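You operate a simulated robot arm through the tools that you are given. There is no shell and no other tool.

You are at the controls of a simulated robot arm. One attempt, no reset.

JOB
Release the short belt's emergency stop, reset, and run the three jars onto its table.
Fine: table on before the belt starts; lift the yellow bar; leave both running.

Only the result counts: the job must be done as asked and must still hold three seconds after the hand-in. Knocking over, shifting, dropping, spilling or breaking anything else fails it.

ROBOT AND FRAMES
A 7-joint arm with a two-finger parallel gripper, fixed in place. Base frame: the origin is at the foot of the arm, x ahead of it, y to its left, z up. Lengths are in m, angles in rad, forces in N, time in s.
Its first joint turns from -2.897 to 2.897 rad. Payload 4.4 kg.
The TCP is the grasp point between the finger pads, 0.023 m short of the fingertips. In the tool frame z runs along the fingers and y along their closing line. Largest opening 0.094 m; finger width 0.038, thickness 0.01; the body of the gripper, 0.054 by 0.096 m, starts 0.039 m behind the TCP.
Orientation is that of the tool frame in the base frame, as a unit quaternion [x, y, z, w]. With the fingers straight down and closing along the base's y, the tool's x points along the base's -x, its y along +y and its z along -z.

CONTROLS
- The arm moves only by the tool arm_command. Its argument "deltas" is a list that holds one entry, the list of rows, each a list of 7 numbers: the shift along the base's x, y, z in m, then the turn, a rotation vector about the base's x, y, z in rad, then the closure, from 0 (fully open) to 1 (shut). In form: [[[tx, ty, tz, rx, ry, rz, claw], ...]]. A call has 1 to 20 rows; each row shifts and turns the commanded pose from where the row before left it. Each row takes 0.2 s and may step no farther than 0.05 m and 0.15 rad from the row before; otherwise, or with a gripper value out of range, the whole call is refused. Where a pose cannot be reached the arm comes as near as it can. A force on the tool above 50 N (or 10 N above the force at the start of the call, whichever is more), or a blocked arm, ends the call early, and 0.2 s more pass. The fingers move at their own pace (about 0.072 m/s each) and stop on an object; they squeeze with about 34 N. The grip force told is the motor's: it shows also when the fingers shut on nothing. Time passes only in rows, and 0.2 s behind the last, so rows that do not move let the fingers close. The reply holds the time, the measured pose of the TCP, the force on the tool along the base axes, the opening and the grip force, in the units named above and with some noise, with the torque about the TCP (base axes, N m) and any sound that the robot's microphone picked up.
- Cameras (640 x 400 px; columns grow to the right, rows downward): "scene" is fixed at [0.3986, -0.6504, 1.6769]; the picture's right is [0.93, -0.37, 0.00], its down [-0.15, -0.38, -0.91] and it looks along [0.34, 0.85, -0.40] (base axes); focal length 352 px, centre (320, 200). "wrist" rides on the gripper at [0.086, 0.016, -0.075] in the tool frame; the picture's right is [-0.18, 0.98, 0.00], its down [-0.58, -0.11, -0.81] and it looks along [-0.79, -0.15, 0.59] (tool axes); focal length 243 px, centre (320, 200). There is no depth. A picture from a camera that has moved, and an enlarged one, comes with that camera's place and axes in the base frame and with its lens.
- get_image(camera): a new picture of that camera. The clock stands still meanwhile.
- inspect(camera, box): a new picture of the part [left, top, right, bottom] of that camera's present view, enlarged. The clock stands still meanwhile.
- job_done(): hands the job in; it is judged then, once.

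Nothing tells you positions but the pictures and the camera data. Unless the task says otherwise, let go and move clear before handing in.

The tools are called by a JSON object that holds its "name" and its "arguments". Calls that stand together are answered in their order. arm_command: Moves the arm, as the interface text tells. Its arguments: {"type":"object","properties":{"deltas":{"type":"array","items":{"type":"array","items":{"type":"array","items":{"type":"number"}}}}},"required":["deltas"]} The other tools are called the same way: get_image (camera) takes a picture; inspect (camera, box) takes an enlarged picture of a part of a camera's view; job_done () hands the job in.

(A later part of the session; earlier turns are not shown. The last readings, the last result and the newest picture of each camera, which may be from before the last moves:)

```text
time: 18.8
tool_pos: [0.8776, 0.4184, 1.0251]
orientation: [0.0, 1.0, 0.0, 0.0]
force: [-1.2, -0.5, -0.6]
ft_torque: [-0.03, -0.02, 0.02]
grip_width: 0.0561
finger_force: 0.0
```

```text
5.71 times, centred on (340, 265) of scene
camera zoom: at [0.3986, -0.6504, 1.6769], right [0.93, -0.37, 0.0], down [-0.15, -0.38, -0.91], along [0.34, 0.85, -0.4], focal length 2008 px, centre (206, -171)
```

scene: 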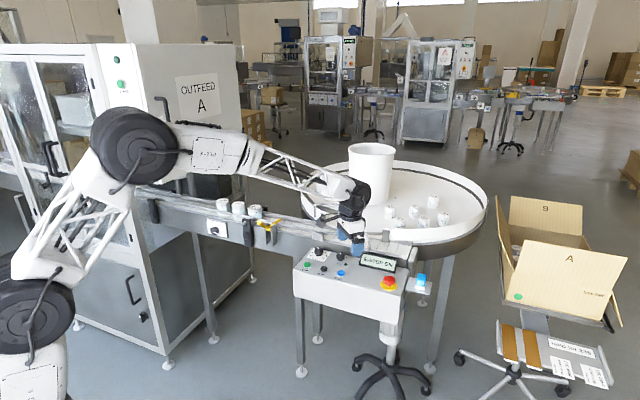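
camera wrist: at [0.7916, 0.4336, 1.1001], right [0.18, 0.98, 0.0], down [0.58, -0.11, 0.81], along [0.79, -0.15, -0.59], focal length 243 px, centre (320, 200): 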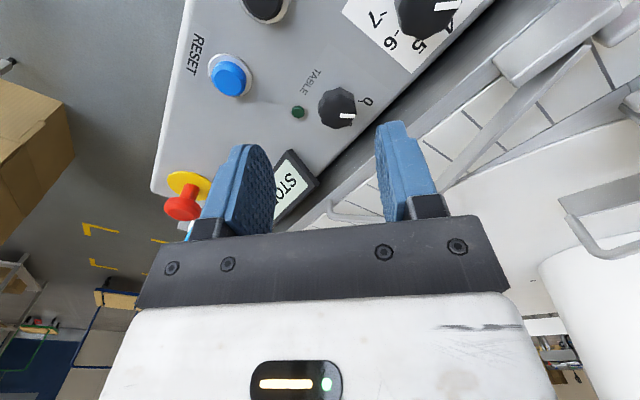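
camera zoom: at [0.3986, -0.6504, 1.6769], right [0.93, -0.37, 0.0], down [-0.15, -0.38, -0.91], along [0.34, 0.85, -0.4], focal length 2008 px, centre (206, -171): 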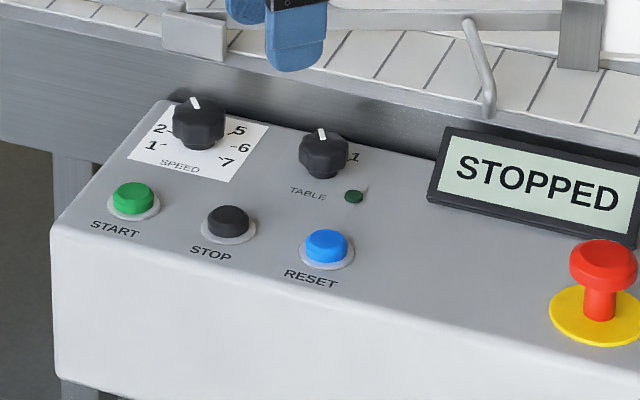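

The display reads "STOPPED"; the table knob points at 0, top centre about (0.918, 0.425, 0.912), with 1 about 45–50° clockwise. I'll yaw the tool so the wrist camera stays on the operator side and hover above the knob.

{"name": "arm_command", "arguments": {"deltas": [[[0.0034, 0.00055, 0, 0, 0, 0.1, 0.4], [0.0034, 0.00055, 0, 0, 0, 0.1, 0.4], [0.0034, 0.00055, 0, 0, 0, 0.1, 0.4], [0.0034, 0.00055, 0, 0, 0, 0.1, 0.4], [0.0034, 0.00055, 0, 0, 0, 0.1, 0.4], [0.0034, 0.00055, 0, 0, 0, 0.1, 0.4], [0.0034, 0.00055, 0, 0, 0, 0.1, 0.4], [0.0034, 0.00055, 0, 0, 0, 0.1, 0.4], [0.0034, 0.00055, 0, 0, 0, 0.1, 0.4], [0.0034, 0.00055, 0, 0, 0, 0.1, 0.4], [0.0034, 0.00055, -0.01, 0, 0, 0.1, 0.4], [0.003, 0.00055, -0.01, 0, 0, 0.1, 0.4], [0, 0, 0, 0, 0, 0, 0.4]]]}}

{"name": "get_image", "arguments": {"camera": "wrist"}}

{"name": "inspect", "arguments": {"camera": "scene", "box": [290, 220, 390, 290]}}

```text
time: 21.6
tool_pos: [0.9171, 0.4256, 1.0048]
orientation: [-0.566, 0.825, 0.0, 0.0]
force: [-0.3, -0.5, 0.3]
ft_torque: [-0.02, -0.02, 0.01]
grip_width: 0.0564
finger_force: 0.2
```

```text
taken
camera wrist: at [0.8717, 0.3487, 1.0801], right [-0.85, 0.53, 0.0], down [0.31, 0.5, 0.81], along [0.42, 0.69, -0.59], focal length 243 px, centre (320, 200)
```

wrist: 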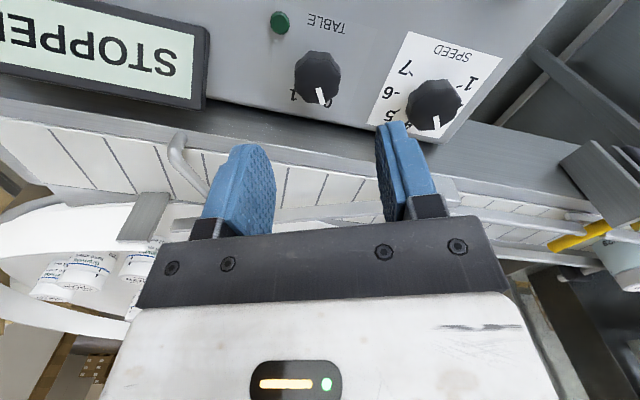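

```text
5.71 times, centred on (340, 255) of scene
camera zoom: at [0.3986, -0.6504, 1.6769], right [0.93, -0.37, 0.0], down [-0.15, -0.38, -0.91], along [0.34, 0.85, -0.4], focal length 2008 px, centre (206, -114)
```

zoom: 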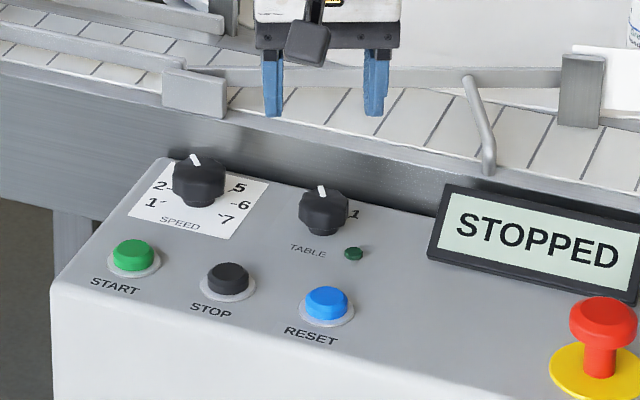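

I'm hovering above the knob. I'll zoom in to refine its centre before descending.

{"name": "inspect", "arguments": {"camera": "wrist", "box": [260, 0, 400, 130]}}

```text
3.08 times, centred on (330, 65) of wrist
camera zoom: at [0.8717, 0.3487, 1.0801], right [-0.85, 0.53, 0.0], down [0.31, 0.5, 0.81], along [0.42, 0.69, -0.59], focal length 746 px, centre (289, 615)
```

zoom: 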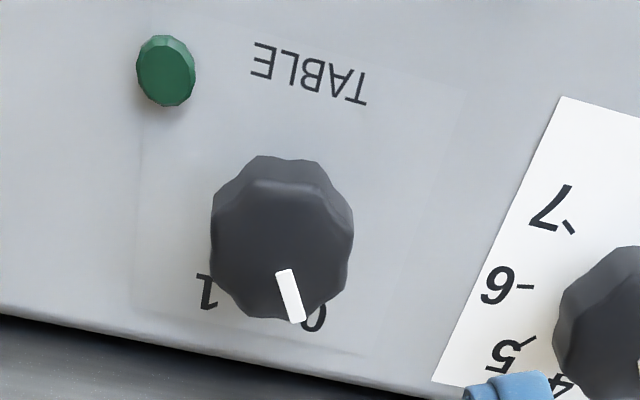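

The knob is at (0.919, 0.424). I'll descend over it and close.

{"name": "arm_command", "arguments": {"deltas": [[[0.0015, -0.001, -0.03, 0, 0, 0, 0.4], [0, 0, -0.03, 0, 0, 0, 0.4], [0, 0, -0.016, 0, 0, 0, 0.4], [0, 0, -0.01, 0, 0, 0, 0.4], [0, 0, 0, 0, 0, 0, 0.4]]]}}

{"name": "get_image", "arguments": {"camera": "wrist"}}

{"name": "inspect", "arguments": {"camera": "scene", "box": [290, 220, 390, 290]}}

```text
time: 22.8
tool_pos: [0.9191, 0.4243, 0.9174]
orientation: [-0.565, 0.825, 0.0, 0.0]
force: [-0.8, -0.7, 0.5]
ft_torque: [0.0, 0.0, -0.03]
grip_width: 0.0564
finger_force: 0.0
```

```text
taken
camera wrist: at [0.8723, 0.3485, 0.993], right [-0.85, 0.53, 0.0], down [0.31, 0.5, 0.81], along [0.42, 0.69, -0.59], focal length 243 px, centre (320, 200)
```

wrist: 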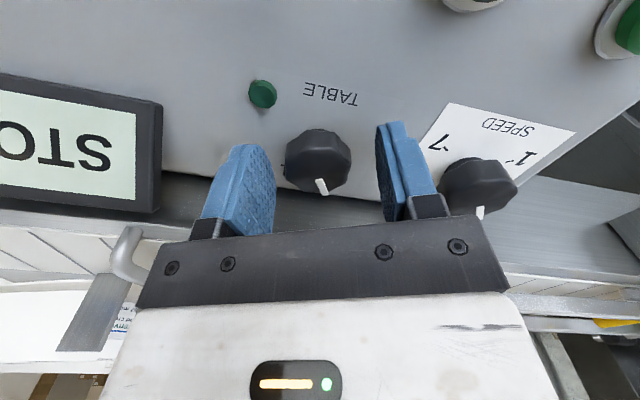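

```text
5.71 times, centred on (340, 255) of scene
camera zoom: at [0.3986, -0.6504, 1.6769], right [0.93, -0.37, 0.0], down [-0.15, -0.38, -0.91], along [0.34, 0.85, -0.4], focal length 2008 px, centre (206, -114)
```

zoom: 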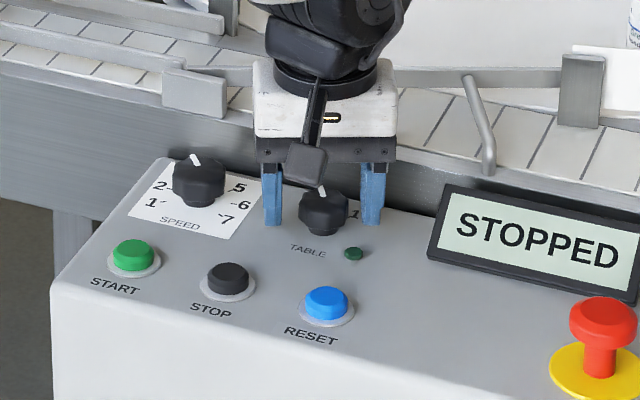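

The pads straddle the knob and clear its neighbours. I'll close and turn clockwise about 0.5 rad.

{"name": "arm_command", "arguments": {"deltas": [[[0, 0, 0, 0, 0, 0, 0.7], [0, 0, 0, 0, 0, 0, 1], [0, 0, 0, 0, 0, 0, 1]]]}}

{"name": "arm_command", "arguments": {"deltas": [[[0, 0, 0, 0, 0, -0.1, 1], [0, 0, 0, 0, 0, -0.1, 1], [0, 0, 0, 0, 0, -0.1, 1], [0, 0, 0, 0, 0, -0.1, 1]]]}}

{"name": "get_image", "arguments": {"camera": "wrist"}}

{"name": "inspect", "arguments": {"camera": "scene", "box": [290, 220, 390, 290]}}

```text
time: 23.6
tool_pos: [0.9199, 0.4236, 0.9172]
orientation: [-0.564, 0.825, 0.0, 0.001]
force: [47.4, -14.0, -10.7]
ft_torque: [-0.12, -1.18, -0.16]
grip_width: 0.0335
finger_force: 45.1
```

```text
time: 24.6
tool_pos: [0.9191, 0.4241, 0.9177]
orientation: [-0.389, 0.921, -0.001, 0.0]
force: [38.7, -12.2, -4.9]
ft_torque: [-0.15, -0.94, -0.1]
grip_width: 0.0335
finger_force: 45.3
```

```text
taken
camera wrist: at [0.8471, 0.3721, 0.9931], right [-0.58, 0.82, 0.0], down [0.48, 0.34, 0.81], along [0.66, 0.47, -0.59], focal length 243 px, centre (320, 200)
```

wrist: 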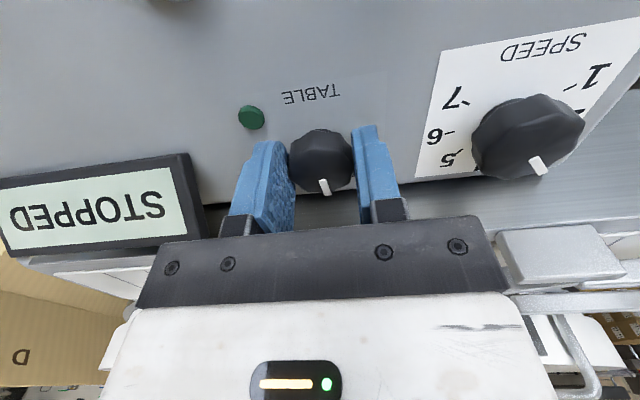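

```text
5.71 times, centred on (340, 255) of scene
camera zoom: at [0.3986, -0.6504, 1.6769], right [0.93, -0.37, 0.0], down [-0.15, -0.38, -0.91], along [0.34, 0.85, -0.4], focal length 2008 px, centre (206, -114)
```

zoom: 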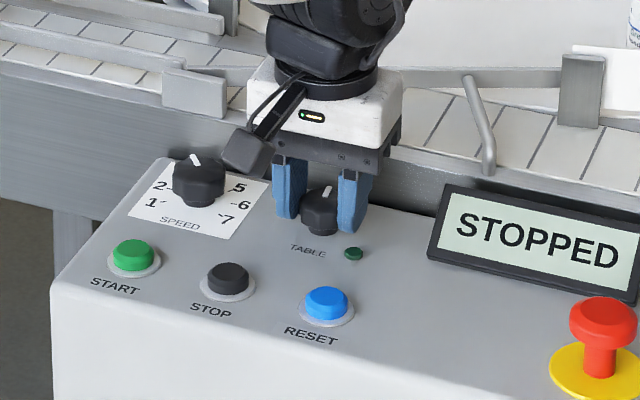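

The knob turns with the gripper. I'll shift slightly to relieve the side load and keep turning.

{"name": "arm_command", "arguments": {"deltas": [[[0.002, -0.0005, 0, 0, 0, -0.1, 1], [0, 0, 0, 0, 0, -0.1, 1]]]}}

{"name": "inspect", "arguments": {"camera": "wrist", "box": [200, 60, 440, 220]}}

{"name": "inspect", "arguments": {"camera": "scene", "box": [290, 220, 390, 290]}}

```text
time: 25.2
tool_pos: [0.9186, 0.4252, 0.9184]
orientation: [-0.295, 0.955, 0.0, -0.002]
force: [-44.0, -9.8, 14.2]
ft_torque: [-0.18, 0.97, 0.03]
grip_width: 0.0337
finger_force: 45.1
```

```text
2.50 times, centred on (320, 140) of wrist
camera zoom: at [0.8387, 0.3881, 0.9932], right [-0.4, 0.91, 0.0], down [0.54, 0.24, 0.8], along [0.74, 0.33, -0.59], focal length 606 px, centre (320, 350)
```

zoom: 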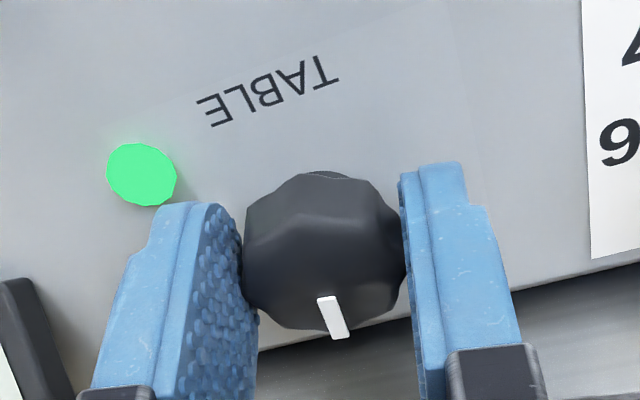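

```text
5.71 times, centred on (340, 255) of scene
camera zoom: at [0.3986, -0.6504, 1.6769], right [0.93, -0.37, 0.0], down [-0.15, -0.38, -0.91], along [0.34, 0.85, -0.4], focal length 2008 px, centre (206, -114)
```

zoom: 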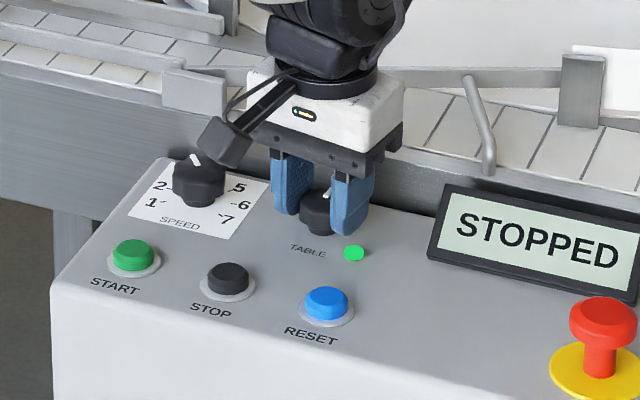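

The green LED is lit: the table is on. I'll turn slightly further so the pointer sits squarely on 1, then open a little and lift.

{"name": "arm_command", "arguments": {"deltas": [[[-0.0013, 0, 0, 0, 0, -0.08, 1], [0, 0, 0, 0, 0, -0.08, 1], [0, 0, 0, 0, 0, 0, 1]]]}}

{"name": "inspect", "arguments": {"camera": "wrist", "box": [200, 60, 440, 220]}}

{"name": "get_image", "arguments": {"camera": "scene"}}

```text
time: 26.0
tool_pos: [0.9191, 0.4261, 0.9183]
orientation: [-0.219, 0.976, 0.0, 0.0]
force: [-38.2, 35.6, 1.8]
ft_torque: [0.81, 0.82, 0.1]
grip_width: 0.0333
finger_force: 44.7
```

```text
2.50 times, centred on (320, 140) of wrist
camera zoom: at [0.8339, 0.4016, 0.9929], right [-0.25, 0.97, 0.0], down [0.57, 0.15, 0.81], along [0.78, 0.2, -0.59], focal length 606 px, centre (320, 350)
```

zoom: 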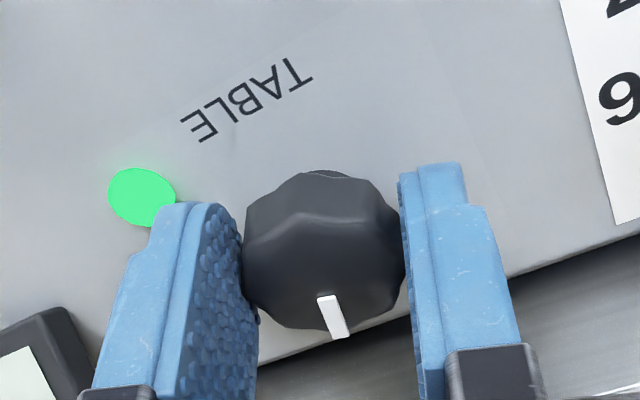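

```text
taken
```

scene: 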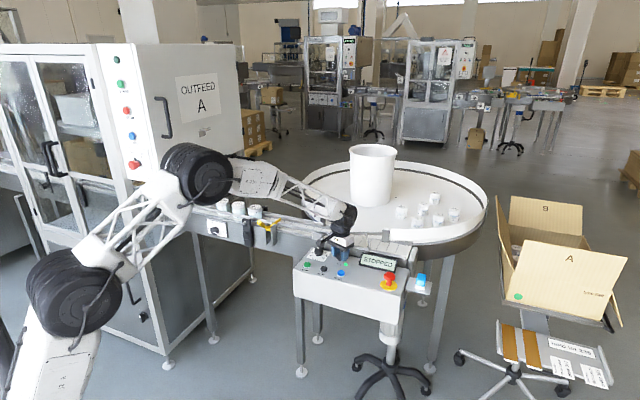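

The table is turning (its jars have moved round) and the pointer is on 1. I'll open just enough to clear the knob and lift.

{"name": "arm_command", "arguments": {"deltas": [[[0, 0, 0, 0, 0, 0, 0.55], [0, 0, 0, 0, 0, 0, 0.55], [0, 0, 0.02, 0, 0, 0, 0.55], [0, 0, 0.04, 0, 0, 0, 0.6], [0, 0, 0.04, 0, 0, 0, 1], [-0.02, 0, 0.02, 0, 0, 0, 1]]]}}

{"name": "inspect", "arguments": {"camera": "scene", "box": [290, 220, 390, 290]}}

{"name": "get_image", "arguments": {"camera": "wrist"}}

{"name": "inspect", "arguments": {"camera": "scene", "box": [300, 130, 500, 260]}}

```text
time: 27.4
tool_pos: [0.9008, 0.4222, 1.0356]
orientation: [-0.219, 0.976, 0.0, -0.001]
force: [-0.6, 0.0, -1.5]
ft_torque: [-0.02, 0.0, 0.02]
grip_width: 0.0002
finger_force: 33.9
```

```text
5.71 times, centred on (340, 255) of scene
camera zoom: at [0.3986, -0.6504, 1.6769], right [0.93, -0.37, 0.0], down [-0.15, -0.38, -0.91], along [0.34, 0.85, -0.4], focal length 2008 px, centre (206, -114)
```

zoom: 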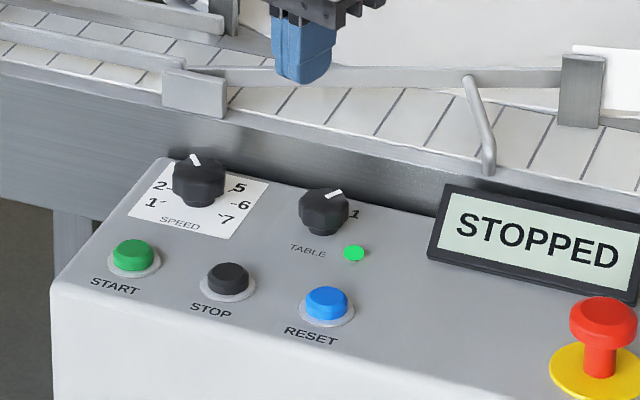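

```text
taken
camera wrist: at [0.8163, 0.3987, 1.1115], right [-0.25, 0.97, 0.0], down [0.57, 0.15, 0.81], along [0.78, 0.2, -0.59], focal length 243 px, centre (320, 200)
```

wrist: 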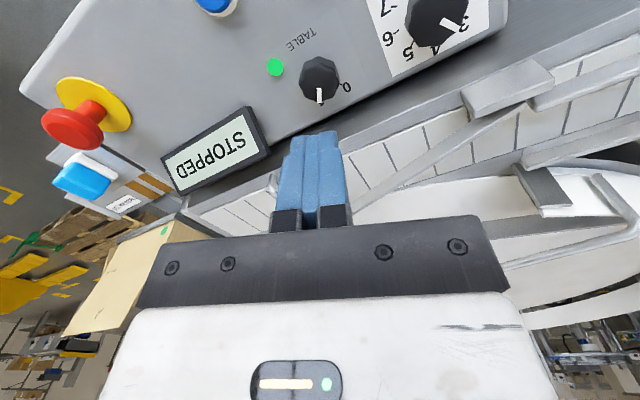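

```text
3.08 times, centred on (400, 195) of scene
camera zoom: at [0.3986, -0.6504, 1.6769], right [0.93, -0.37, 0.0], down [-0.15, -0.38, -0.91], along [0.34, 0.85, -0.4], focal length 1082 px, centre (74, 215)
```

zoom: 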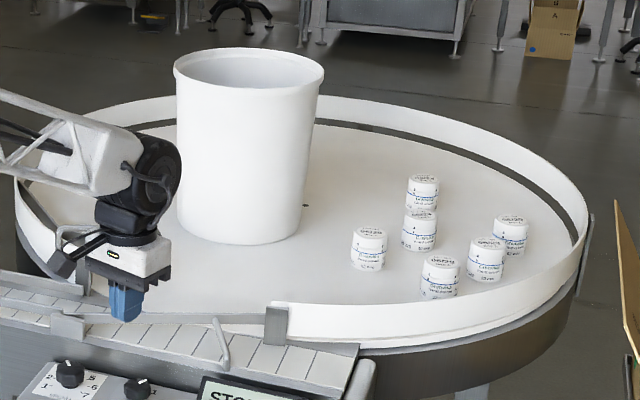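

The table is running with the pointer on 1; the display still says "STOPPED". Next I'll move left along the belt, tool yawed to face it, for a close look at the yellow bar near (0.70, 0.70, 0.95).

{"name": "arm_command", "arguments": {"deltas": [[[-0.0363, 0.0235, 0.0106, 0, 0, 0.043, 1], [-0.0363, 0.0235, 0.0106, 0, 0, 0.043, 1], [-0.0363, 0.0235, 0.0106, 0, 0, 0.043, 1], [-0.0363, 0.0235, 0.0106, 0, 0, 0.043, 1], [-0.0363, 0.0235, 0.0106, 0, 0, 0.043, 1], [-0.0363, 0.0235, 0.0106, 0, 0, 0.043, 1], [-0.0363, 0.0235, 0.0106, 0, 0, 0.043, 1], [-0.0363, 0.0235, 0.0106, 0, 0, 0.043, 1]]]}}

{"name": "get_image", "arguments": {"camera": "wrist"}}

{"name": "get_image", "arguments": {"camera": "scene"}}

```text
time: 29.2
tool_pos: [0.6066, 0.6094, 1.1232]
orientation: [-0.383, 0.924, 0.0, 0.0]
force: [-0.4, 1.0, 0.3]
ft_torque: [0.0, 0.0, 0.0]
grip_width: 0.0
finger_force: 34.0
```

```text
taken
camera wrist: at [0.5345, 0.5584, 1.1987], right [-0.56, 0.83, 0.0], down [0.49, 0.33, 0.81], along [0.67, 0.45, -0.59], focal length 243 px, centre (320, 200)
```

wrist: 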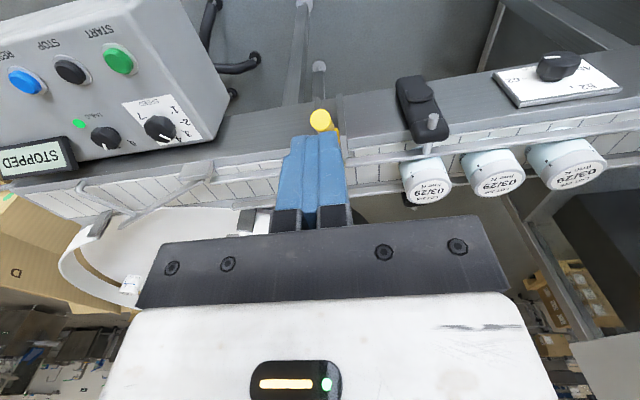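

```text
taken
```

scene: 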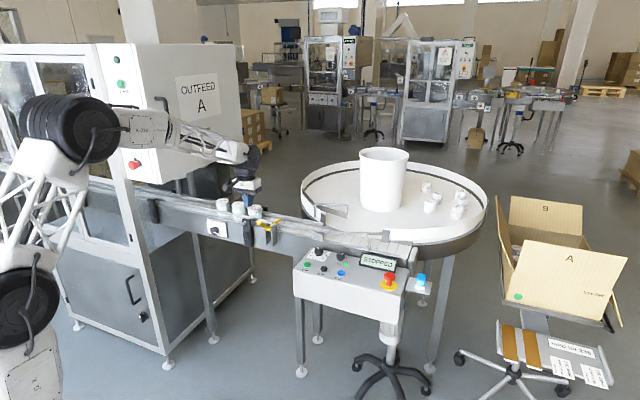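

The handle's end is about (0.641, 0.630, 1.02), but the fingers hide the bar. I'll sidestep along the belt for a clear view.

{"name": "arm_command", "arguments": {"deltas": [[[0.03, -0.03, -0.01, 0, 0, 0, 1], [0.03, -0.03, -0.01, 0, 0, 0, 1]]]}}

{"name": "get_image", "arguments": {"camera": "wrist"}}

{"name": "inspect", "arguments": {"camera": "wrist", "box": [350, 60, 510, 200]}}

{"name": "inspect", "arguments": {"camera": "scene", "box": [230, 190, 310, 250]}}

```text
time: 29.8
tool_pos: [0.6692, 0.5528, 1.1035]
orientation: [-0.383, 0.924, 0.0, 0.001]
force: [0.7, -0.5, -1.1]
ft_torque: [0.02, 0.04, 0.0]
grip_width: 0.0
finger_force: 33.5
```

```text
taken
camera wrist: at [0.5963, 0.5016, 1.179], right [-0.56, 0.83, 0.0], down [0.49, 0.33, 0.81], along [0.67, 0.46, -0.59], focal length 243 px, centre (320, 200)
```

wrist: 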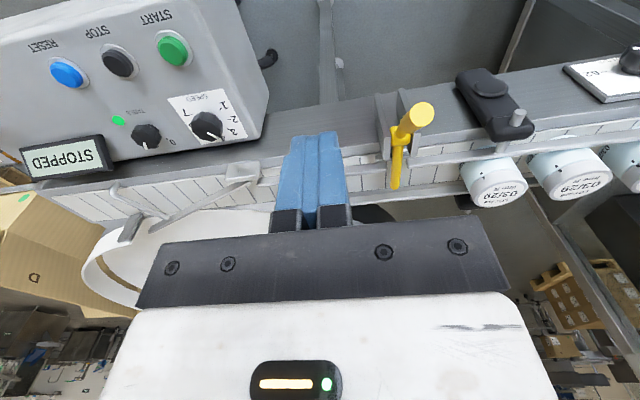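

```text
2.86 times, centred on (430, 130) of wrist
camera zoom: at [0.5963, 0.5016, 1.179], right [-0.56, 0.83, 0.0], down [0.49, 0.33, 0.81], along [0.67, 0.46, -0.59], focal length 693 px, centre (6, 400)
```

zoom: 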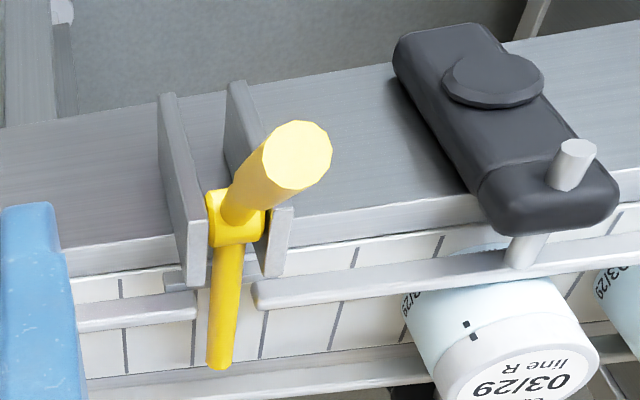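

```text
6.67 times, centred on (270, 220) of scene
camera zoom: at [0.3986, -0.6504, 1.6769], right [0.93, -0.37, 0.0], down [-0.15, -0.38, -0.91], along [0.34, 0.85, -0.4], focal length 2343 px, centre (653, 67)
```

zoom: 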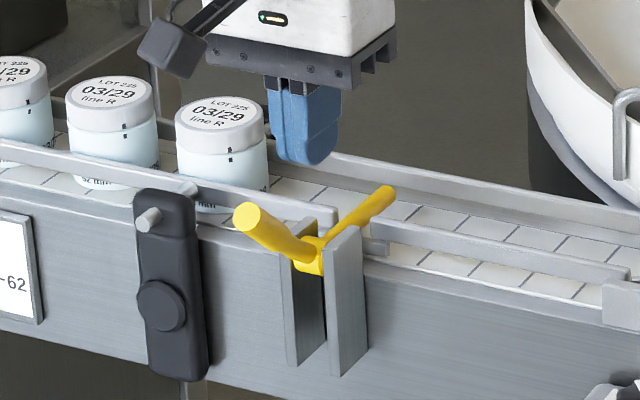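

Now I have the geometry: pivot about (0.687, 0.666, 0.968), bar pointing across the belt, handle rising 45° toward the operator to (0.643, 0.629, 1.02). I'll straddle the handle near its end and swing it outward and down, which lifts the bar.

{"name": "arm_command", "arguments": {"deltas": [[[-0.0104, 0.0393, 0, 0, 0, 0, 0.45], [-0.0104, 0.0393, -0.01, 0, 0, 0, 0.45], [0, 0, 0, 0, 0, 0, 0.45]]]}}

{"name": "get_image", "arguments": {"camera": "wrist"}}

{"name": "inspect", "arguments": {"camera": "scene", "box": [230, 180, 310, 250]}}

```text
time: 30.6
tool_pos: [0.6469, 0.6299, 1.0928]
orientation: [-0.382, 0.924, 0.0, 0.0]
force: [1.0, -0.1, 0.2]
ft_torque: [0.02, -0.01, 0.0]
grip_width: 0.0519
finger_force: 0.1
```

```text
taken
camera wrist: at [0.5741, 0.579, 1.1687], right [-0.56, 0.83, 0.0], down [0.49, 0.33, 0.81], along [0.67, 0.45, -0.59], focal length 243 px, centre (320, 200)
```

wrist: 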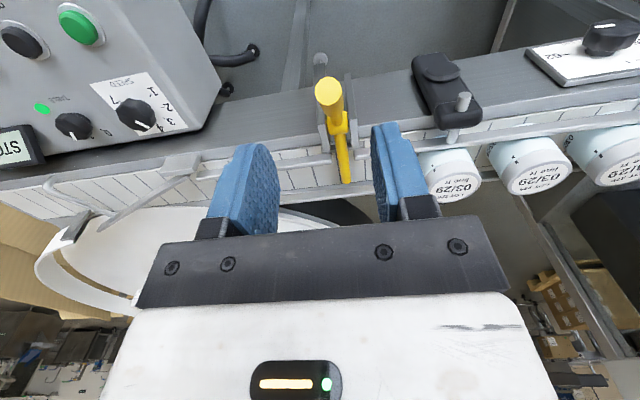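

```text
5.71 times, centred on (270, 215) of scene
camera zoom: at [0.3986, -0.6504, 1.6769], right [0.93, -0.37, 0.0], down [-0.15, -0.38, -0.91], along [0.34, 0.85, -0.4], focal length 2008 px, centre (606, 114)
```

zoom: 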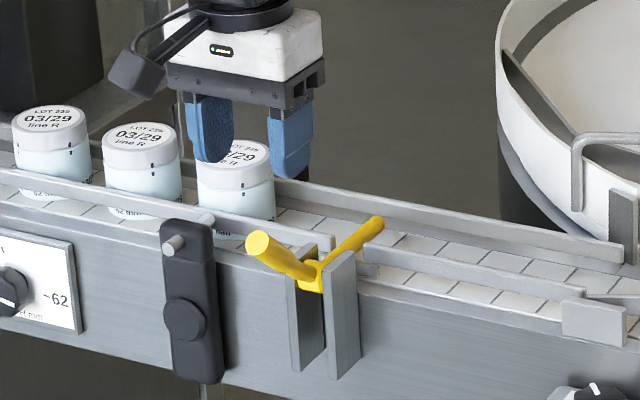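

The handle lies between the fingers, end at about (0.642, 0.631, 1.02). I'll centre, descend to it and close.

{"name": "arm_command", "arguments": {"deltas": [[[-0.003, 0.003, -0.03, 0, 0, 0, 0.45], [0, 0, -0.03, 0, 0, 0, 0.45], [0, 0, -0.02, 0, 0, 0, 0.45], [0, 0, 0, 0, 0, 0, 0.45]]]}}

{"name": "get_image", "arguments": {"camera": "wrist"}}

{"name": "inspect", "arguments": {"camera": "scene", "box": [230, 180, 310, 250]}}

```text
time: 31.6
tool_pos: [0.6456, 0.6327, 1.0116]
orientation: [-0.382, 0.924, 0.0, 0.001]
force: [-0.5, -0.2, 0.3]
ft_torque: [0.01, 0.01, 0.0]
grip_width: 0.0517
finger_force: 0.1
```

```text
taken
camera wrist: at [0.5736, 0.5827, 1.0877], right [-0.56, 0.83, 0.0], down [0.49, 0.33, 0.81], along [0.67, 0.45, -0.59], focal length 243 px, centre (320, 200)
```

wrist: 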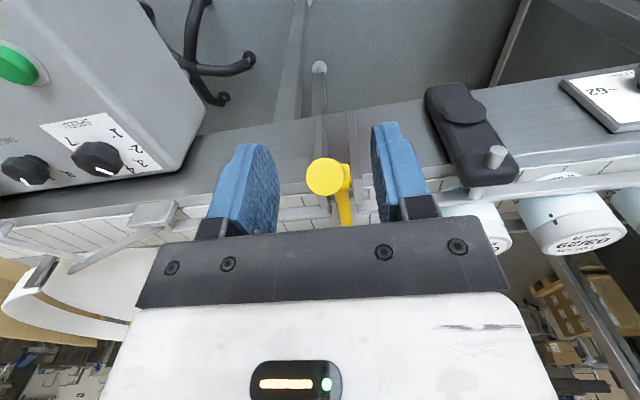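

```text
5.71 times, centred on (270, 215) of scene
camera zoom: at [0.3986, -0.6504, 1.6769], right [0.93, -0.37, 0.0], down [-0.15, -0.38, -0.91], along [0.34, 0.85, -0.4], focal length 2008 px, centre (606, 114)
```

zoom: 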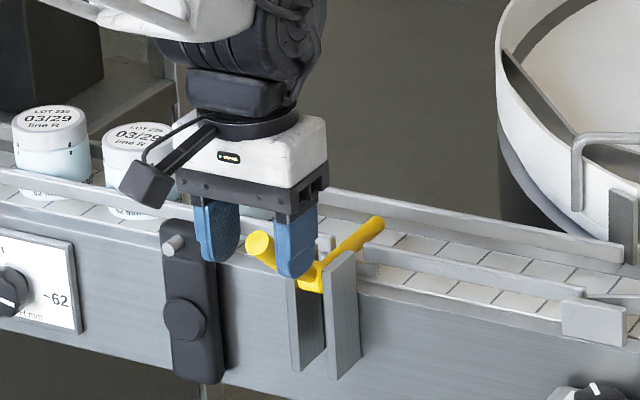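

The handle end sits right at the grasp point. I'll close on it.

{"name": "arm_command", "arguments": {"deltas": [[[0, 0, 0, 0, 0, 0, 0.8], [0, 0, 0, 0, 0, 0, 1], [0, 0, 0, 0, 0, 0, 1]]]}}

{"name": "get_image", "arguments": {"camera": "wrist"}}

```text
time: 32.4
tool_pos: [0.6439, 0.635, 1.0121]
orientation: [-0.382, 0.924, 0.0, 0.0]
force: [-28.6, 30.4, -1.6]
ft_torque: [0.28, 0.3, 0.32]
grip_width: 0.019
finger_force: 45.4
```

```text
taken
camera wrist: at [0.5723, 0.5839, 1.0878], right [-0.57, 0.82, 0.0], down [0.49, 0.33, 0.81], along [0.67, 0.46, -0.59], focal length 243 px, centre (320, 200)
```

wrist: 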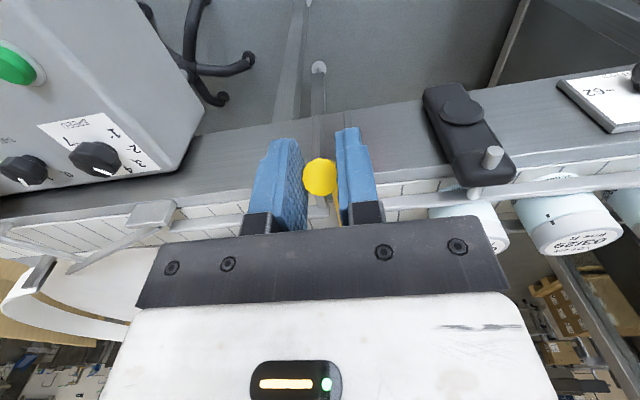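

The handle is held (0.019 m). I'll relieve the sideways load and start the arc.

{"name": "arm_command", "arguments": {"deltas": [[[-0.0018, 0.0018, 0, 0, 0, 0, 1], [-0.0048, -0.0048, -0.0097, 0, 0, 0, 1], [-0.0035, -0.0035, -0.0107, 0, 0, 0, 1]]]}}

{"name": "inspect", "arguments": {"camera": "scene", "box": [230, 180, 310, 250]}}

```text
time: 33.2
tool_pos: [0.6347, 0.6257, 0.9923]
orientation: [-0.381, 0.924, 0.0, 0.0]
force: [-17.9, 5.7, 20.5]
ft_torque: [1.06, -0.76, 0.18]
grip_width: 0.019
finger_force: 45.0
```

```text
5.71 times, centred on (270, 215) of scene
camera zoom: at [0.3986, -0.6504, 1.6769], right [0.93, -0.37, 0.0], down [-0.15, -0.38, -0.91], along [0.34, 0.85, -0.4], focal length 2008 px, centre (606, 114)
```

zoom: 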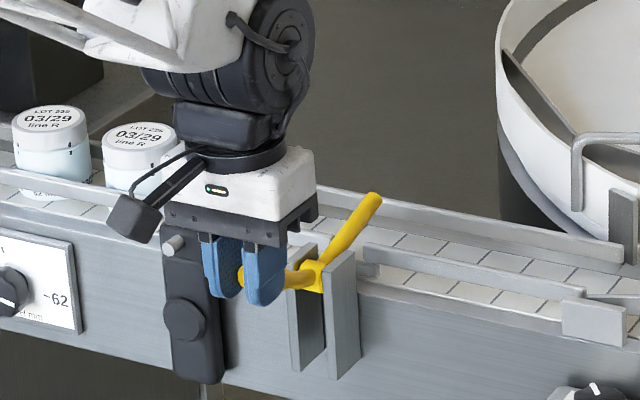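

The bar is rising. I'll continue the arc.

{"name": "arm_command", "arguments": {"deltas": [[[-0.0022, -0.0022, -0.0115, 0, 0, 0, 1], [-0.0007, -0.0007, -0.0118, 0, 0, 0, 1], [0.0007, 0.0007, -0.0118, 0, 0, 0, 1]]]}}

{"name": "inspect", "arguments": {"camera": "scene", "box": [230, 180, 310, 250]}}

{"name": "get_image", "arguments": {"camera": "wrist"}}

```text
time: 34.0
tool_pos: [0.6318, 0.6225, 0.9563]
orientation: [-0.382, 0.924, -0.001, -0.001]
force: [-19.6, -5.5, 13.8]
ft_torque: [0.8, -0.69, 0.25]
grip_width: 0.0189
finger_force: 44.6
```

```text
5.71 times, centred on (270, 215) of scene
camera zoom: at [0.3986, -0.6504, 1.6769], right [0.93, -0.37, 0.0], down [-0.15, -0.38, -0.91], along [0.34, 0.85, -0.4], focal length 2008 px, centre (606, 114)
```

zoom: 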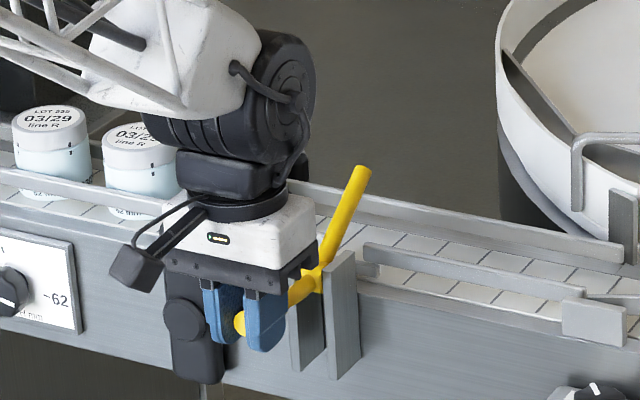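

```text
taken
camera wrist: at [0.5599, 0.5718, 1.0327], right [-0.56, 0.83, 0.0], down [0.49, 0.33, 0.81], along [0.67, 0.45, -0.59], focal length 243 px, centre (320, 200)
```

wrist: 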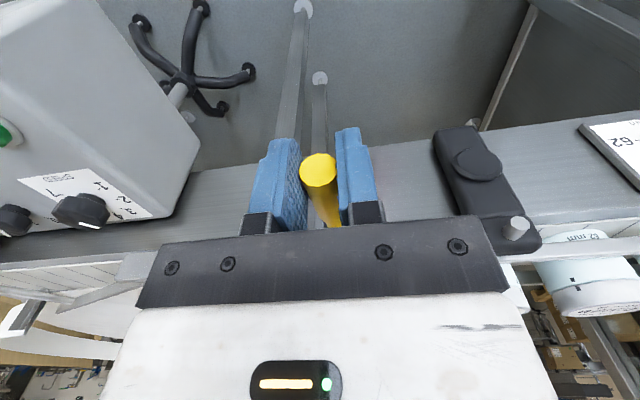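

The bar is around 55–60° up and forces are modest. I'll carry on down the arc.

{"name": "arm_command", "arguments": {"deltas": [[[0.0022, 0.0022, -0.0115, 0, 0, 0, 1], [0.0035, 0.0035, -0.0107, 0, 0, 0, 1]]]}}

{"name": "inspect", "arguments": {"camera": "scene", "box": [230, 180, 310, 250]}}

```text
time: 34.6
tool_pos: [0.6374, 0.6288, 0.9334]
orientation: [-0.382, 0.924, 0.0, -0.001]
force: [-23.3, -27.8, 3.6]
ft_torque: [0.44, -0.52, 0.3]
grip_width: 0.0191
finger_force: 45.3
```

```text
5.71 times, centred on (270, 215) of scene
camera zoom: at [0.3986, -0.6504, 1.6769], right [0.93, -0.37, 0.0], down [-0.15, -0.38, -0.91], along [0.34, 0.85, -0.4], focal length 2008 px, centre (606, 114)
```

zoom: 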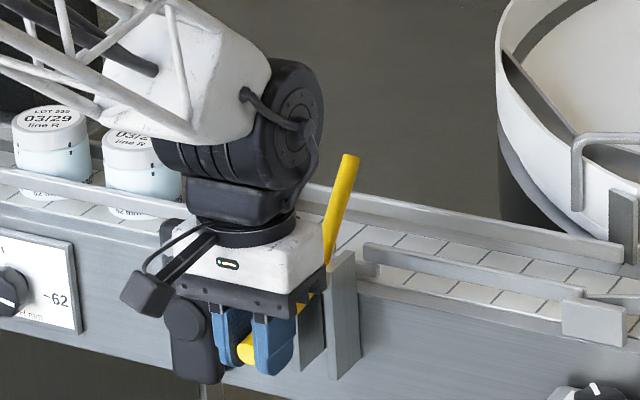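

The bar is near 73° up and the gripper body is nearing the bracket. I'll open the fingers without moving and see whether the bar stays.

{"name": "arm_command", "arguments": {"deltas": [[[0, 0, 0, 0, 0, 0, 0.65], [0, 0, 0, 0, 0, 0, 0.65]]]}}

{"name": "inspect", "arguments": {"camera": "scene", "box": [230, 180, 310, 250]}}

{"name": "get_image", "arguments": {"camera": "wrist"}}

```text
time: 35.2
tool_pos: [0.6391, 0.6292, 0.9353]
orientation: [-0.381, 0.924, -0.001, 0.0]
force: [-0.7, -0.5, 0.1]
ft_torque: [0.01, 0.03, -0.02]
grip_width: 0.033
finger_force: 0.0
```

```text
5.71 times, centred on (270, 215) of scene
camera zoom: at [0.3986, -0.6504, 1.6769], right [0.93, -0.37, 0.0], down [-0.15, -0.38, -0.91], along [0.34, 0.85, -0.4], focal length 2008 px, centre (606, 114)
```

zoom: 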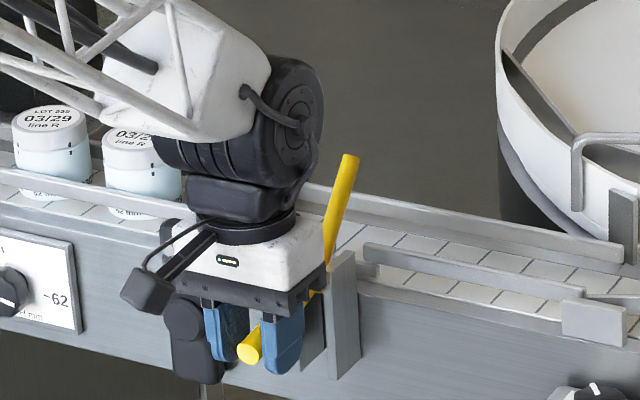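

```text
taken
camera wrist: at [0.5661, 0.5788, 1.0104], right [-0.56, 0.83, 0.0], down [0.49, 0.33, 0.81], along [0.67, 0.45, -0.59], focal length 243 px, centre (320, 200)
```

wrist: 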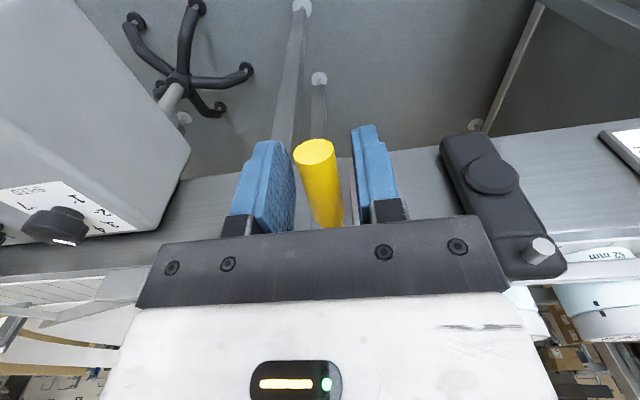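

The bar stays where it is, at about 73°. I'll lift off, close the fingers and press the handle down from above to bring the bar fully upright.

{"name": "arm_command", "arguments": {"deltas": [[[0, 0, 0.03, 0, 0, 0, 0.65], [0, 0, 0.04, 0, 0, 0, 0.65], [-0.003, -0.003, 0.01, 0, 0, 0, 1], [0, 0, 0, 0, 0, 0, 1]]]}}

{"name": "inspect", "arguments": {"camera": "scene", "box": [230, 170, 310, 250]}}

{"name": "get_image", "arguments": {"camera": "wrist"}}

```text
time: 36.2
tool_pos: [0.6349, 0.6281, 1.0144]
orientation: [-0.381, 0.924, 0.001, 0.0]
force: [-0.7, -0.7, -0.1]
ft_torque: [0.0, -0.05, 0.01]
grip_width: 0.0
finger_force: 34.2
```

```text
5.00 times, centred on (270, 210) of scene
camera zoom: at [0.3986, -0.6504, 1.6769], right [0.93, -0.37, 0.0], down [-0.15, -0.38, -0.91], along [0.34, 0.85, -0.4], focal length 1758 px, centre (570, 150)
```

zoom: 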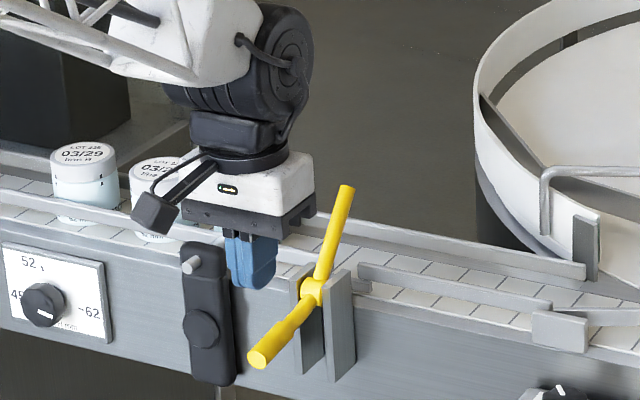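

```text
taken
camera wrist: at [0.5627, 0.577, 1.0909], right [-0.56, 0.83, 0.0], down [0.49, 0.33, 0.81], along [0.67, 0.45, -0.59], focal length 243 px, centre (320, 200)
```

wrist: 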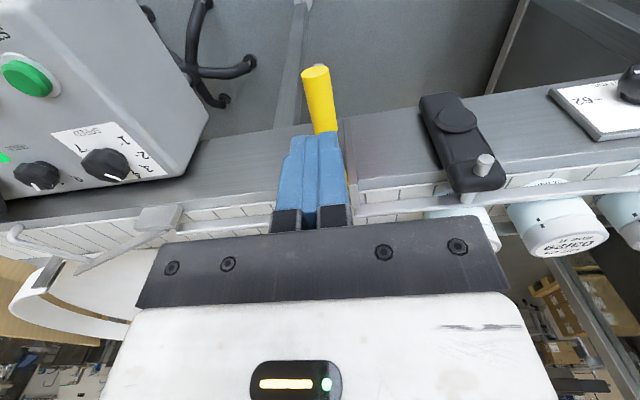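

The handle end is at about (0.630, 0.619, 0.932). I'll lower the closed fingertips onto it and press down gently.

{"name": "arm_command", "arguments": {"deltas": [[[0.002, -0.002, -0.02, 0, 0, 0, 1], [0, 0, -0.012, 0, 0, 0, 1], [0, 0, -0.006, 0, 0, 0, 1], [0, 0, -0.006, 0, 0, 0, 1], [0, 0, -0.006, 0, 0, 0, 1]]]}}

{"name": "inspect", "arguments": {"camera": "scene", "box": [230, 170, 310, 250]}}

```text
time: 37.4
tool_pos: [0.6386, 0.6245, 0.965]
orientation: [-0.382, 0.924, 0.0, 0.0]
force: [-0.1, 0.4, -0.5]
ft_torque: [-0.02, 0.0, 0.01]
grip_width: 0.0
finger_force: 34.1
```

```text
5.00 times, centred on (270, 210) of scene
camera zoom: at [0.3986, -0.6504, 1.6769], right [0.93, -0.37, 0.0], down [-0.15, -0.38, -0.91], along [0.34, 0.85, -0.4], focal length 1758 px, centre (570, 150)
```

zoom: 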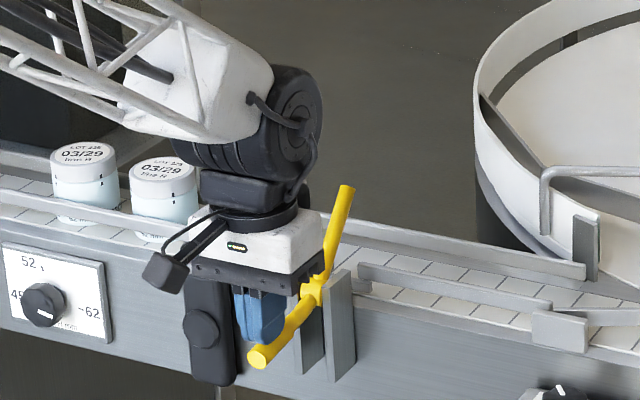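

{"name": "arm_command", "arguments": {"deltas": [[[0, 0, -0.004, 0, 0, 0, 1], [0, 0, -0.004, 0, 0, 0, 1], [0, 0, -0.004, 0, 0, 0, 1]]]}}

{"name": "inspect", "arguments": {"camera": "scene", "box": [230, 170, 310, 250]}}

{"name": "get_image", "arguments": {"camera": "wrist"}}

```text
time: 38.2
tool_pos: [0.6361, 0.6236, 0.9535]
orientation: [-0.382, 0.924, 0.0, 0.001]
force: [0.2, 0.1, 0.0]
ft_torque: [-0.02, 0.03, 0.0]
grip_width: 0.0
finger_force: 33.7
```

```text
5.00 times, centred on (270, 210) of scene
camera zoom: at [0.3986, -0.6504, 1.6769], right [0.93, -0.37, 0.0], down [-0.15, -0.38, -0.91], along [0.34, 0.85, -0.4], focal length 1758 px, centre (570, 150)
```

zoom: 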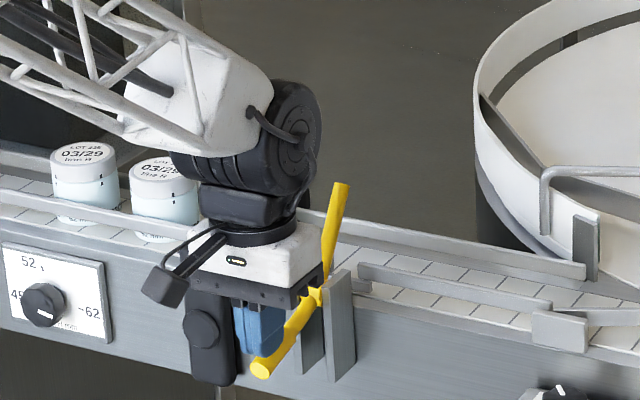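

```text
taken
camera wrist: at [0.5642, 0.5734, 1.029], right [-0.56, 0.83, 0.0], down [0.49, 0.33, 0.81], along [0.67, 0.45, -0.59], focal length 243 px, centre (320, 200)
```

wrist: 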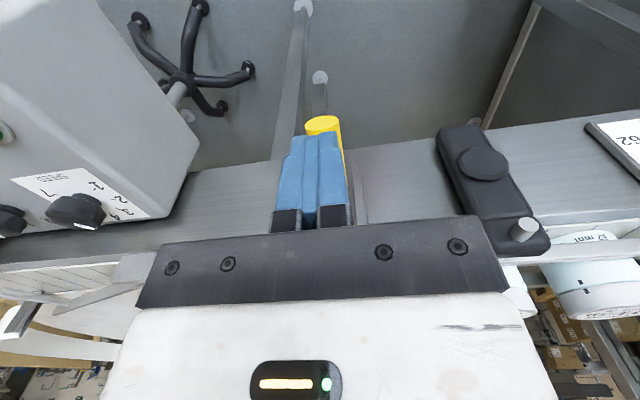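

The handle is moving with almost no force and the bar is more upright. I'll press on.

{"name": "arm_command", "arguments": {"deltas": [[[0, 0, -0.004, 0, 0, 0, 1], [0, 0, -0.004, 0, 0, 0, 1], [0, 0, -0.004, 0, 0, 0, 1]]]}}

{"name": "inspect", "arguments": {"camera": "scene", "box": [230, 170, 310, 250]}}

```text
time: 39.0
tool_pos: [0.6366, 0.6261, 0.9414]
orientation: [-0.382, 0.924, 0.0, 0.001]
force: [-0.3, 0.0, 0.6]
ft_torque: [-0.03, 0.02, -0.04]
grip_width: 0.0002
finger_force: 33.8
```

```text
5.00 times, centred on (270, 210) of scene
camera zoom: at [0.3986, -0.6504, 1.6769], right [0.93, -0.37, 0.0], down [-0.15, -0.38, -0.91], along [0.34, 0.85, -0.4], focal length 1758 px, centre (570, 150)
```

zoom: 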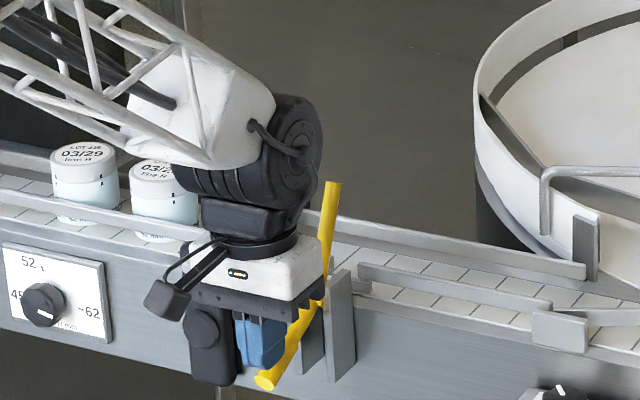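

The bar stands at roughly 65° by my angle check, so there is more to go. I'll keep pressing down.

{"name": "arm_command", "arguments": {"deltas": [[[0, 0, -0.004, 0, 0, 0, 1], [0, 0, -0.004, 0, 0, 0, 1], [0, 0, -0.004, 0, 0, 0, 1], [0, 0, -0.004, 0, 0, 0, 1]]]}}

{"name": "inspect", "arguments": {"camera": "scene", "box": [230, 170, 310, 250]}}

{"name": "get_image", "arguments": {"camera": "wrist"}}

```text
time: 40.0
tool_pos: [0.6384, 0.6256, 0.9322]
orientation: [-0.383, 0.924, 0.001, 0.002]
force: [-13.0, -13.0, 18.3]
ft_torque: [-0.05, 0.05, 0.13]
grip_width: 0.0
finger_force: 33.9
stopped in row 4: the force on the tool passed its limit at 59 N (the readings are from after the stop); the commanded pose is now the measured one
```

```text
5.00 times, centred on (270, 210) of scene
camera zoom: at [0.3986, -0.6504, 1.6769], right [0.93, -0.37, 0.0], down [-0.15, -0.38, -0.91], along [0.34, 0.85, -0.4], focal length 1758 px, centre (570, 150)
```

zoom: 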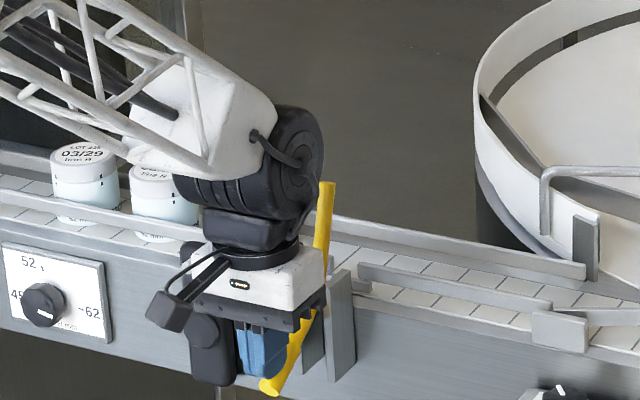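

```text
taken
camera wrist: at [0.5653, 0.5741, 1.0071], right [-0.56, 0.83, 0.0], down [0.49, 0.33, 0.81], along [0.67, 0.46, -0.59], focal length 243 px, centre (320, 200)
```

wrist: 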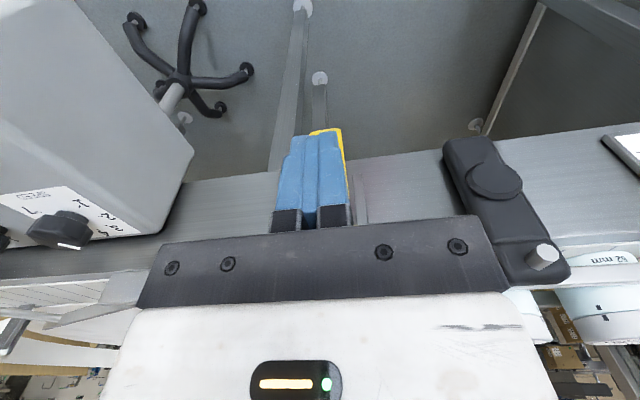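

The press hit a firm stop, likely the bar's own end stop. I'll lift straight up and check the bar.

{"name": "arm_command", "arguments": {"deltas": [[[0, 0, 0.03, 0, 0, 0, 1], [0, 0, 0.04, 0, 0, 0, 1], [-0.02, -0.02, 0.03, 0, 0, 0, 1], [-0.02, -0.02, 0.03, 0, 0, 0, 1], [-0.02, -0.02, 0.0, 0, 0, 0, 1]]]}}

{"name": "inspect", "arguments": {"camera": "scene", "box": [222, 190, 318, 250]}}

{"name": "get_image", "arguments": {"camera": "wrist"}}

```text
time: 41.2
tool_pos: [0.5791, 0.5666, 1.0579]
orientation: [-0.383, 0.924, 0.001, 0.002]
force: [-0.1, -0.4, -0.6]
ft_torque: [0.0, -0.01, -0.01]
grip_width: 0.0
finger_force: 34.0
```

```text
6.67 times, centred on (270, 220) of scene
camera zoom: at [0.3986, -0.6504, 1.6769], right [0.93, -0.37, 0.0], down [-0.15, -0.38, -0.91], along [0.34, 0.85, -0.4], focal length 2343 px, centre (653, 67)
```

zoom: 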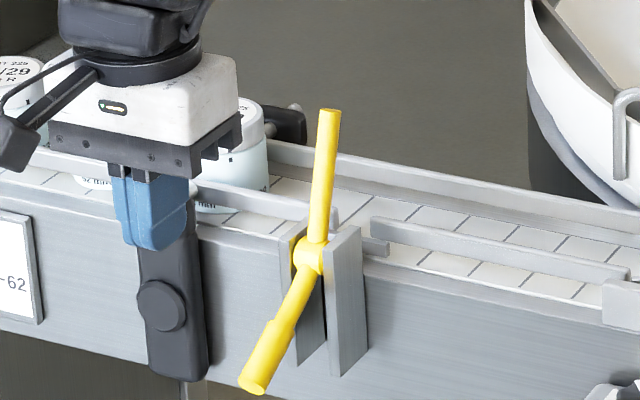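

```text
taken
camera wrist: at [0.5069, 0.5152, 1.1344], right [-0.56, 0.83, 0.0], down [0.49, 0.33, 0.81], along [0.67, 0.46, -0.59], focal length 243 px, centre (320, 200)
```

wrist: 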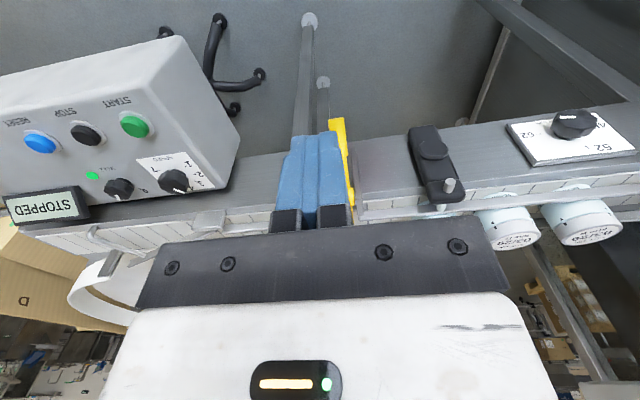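

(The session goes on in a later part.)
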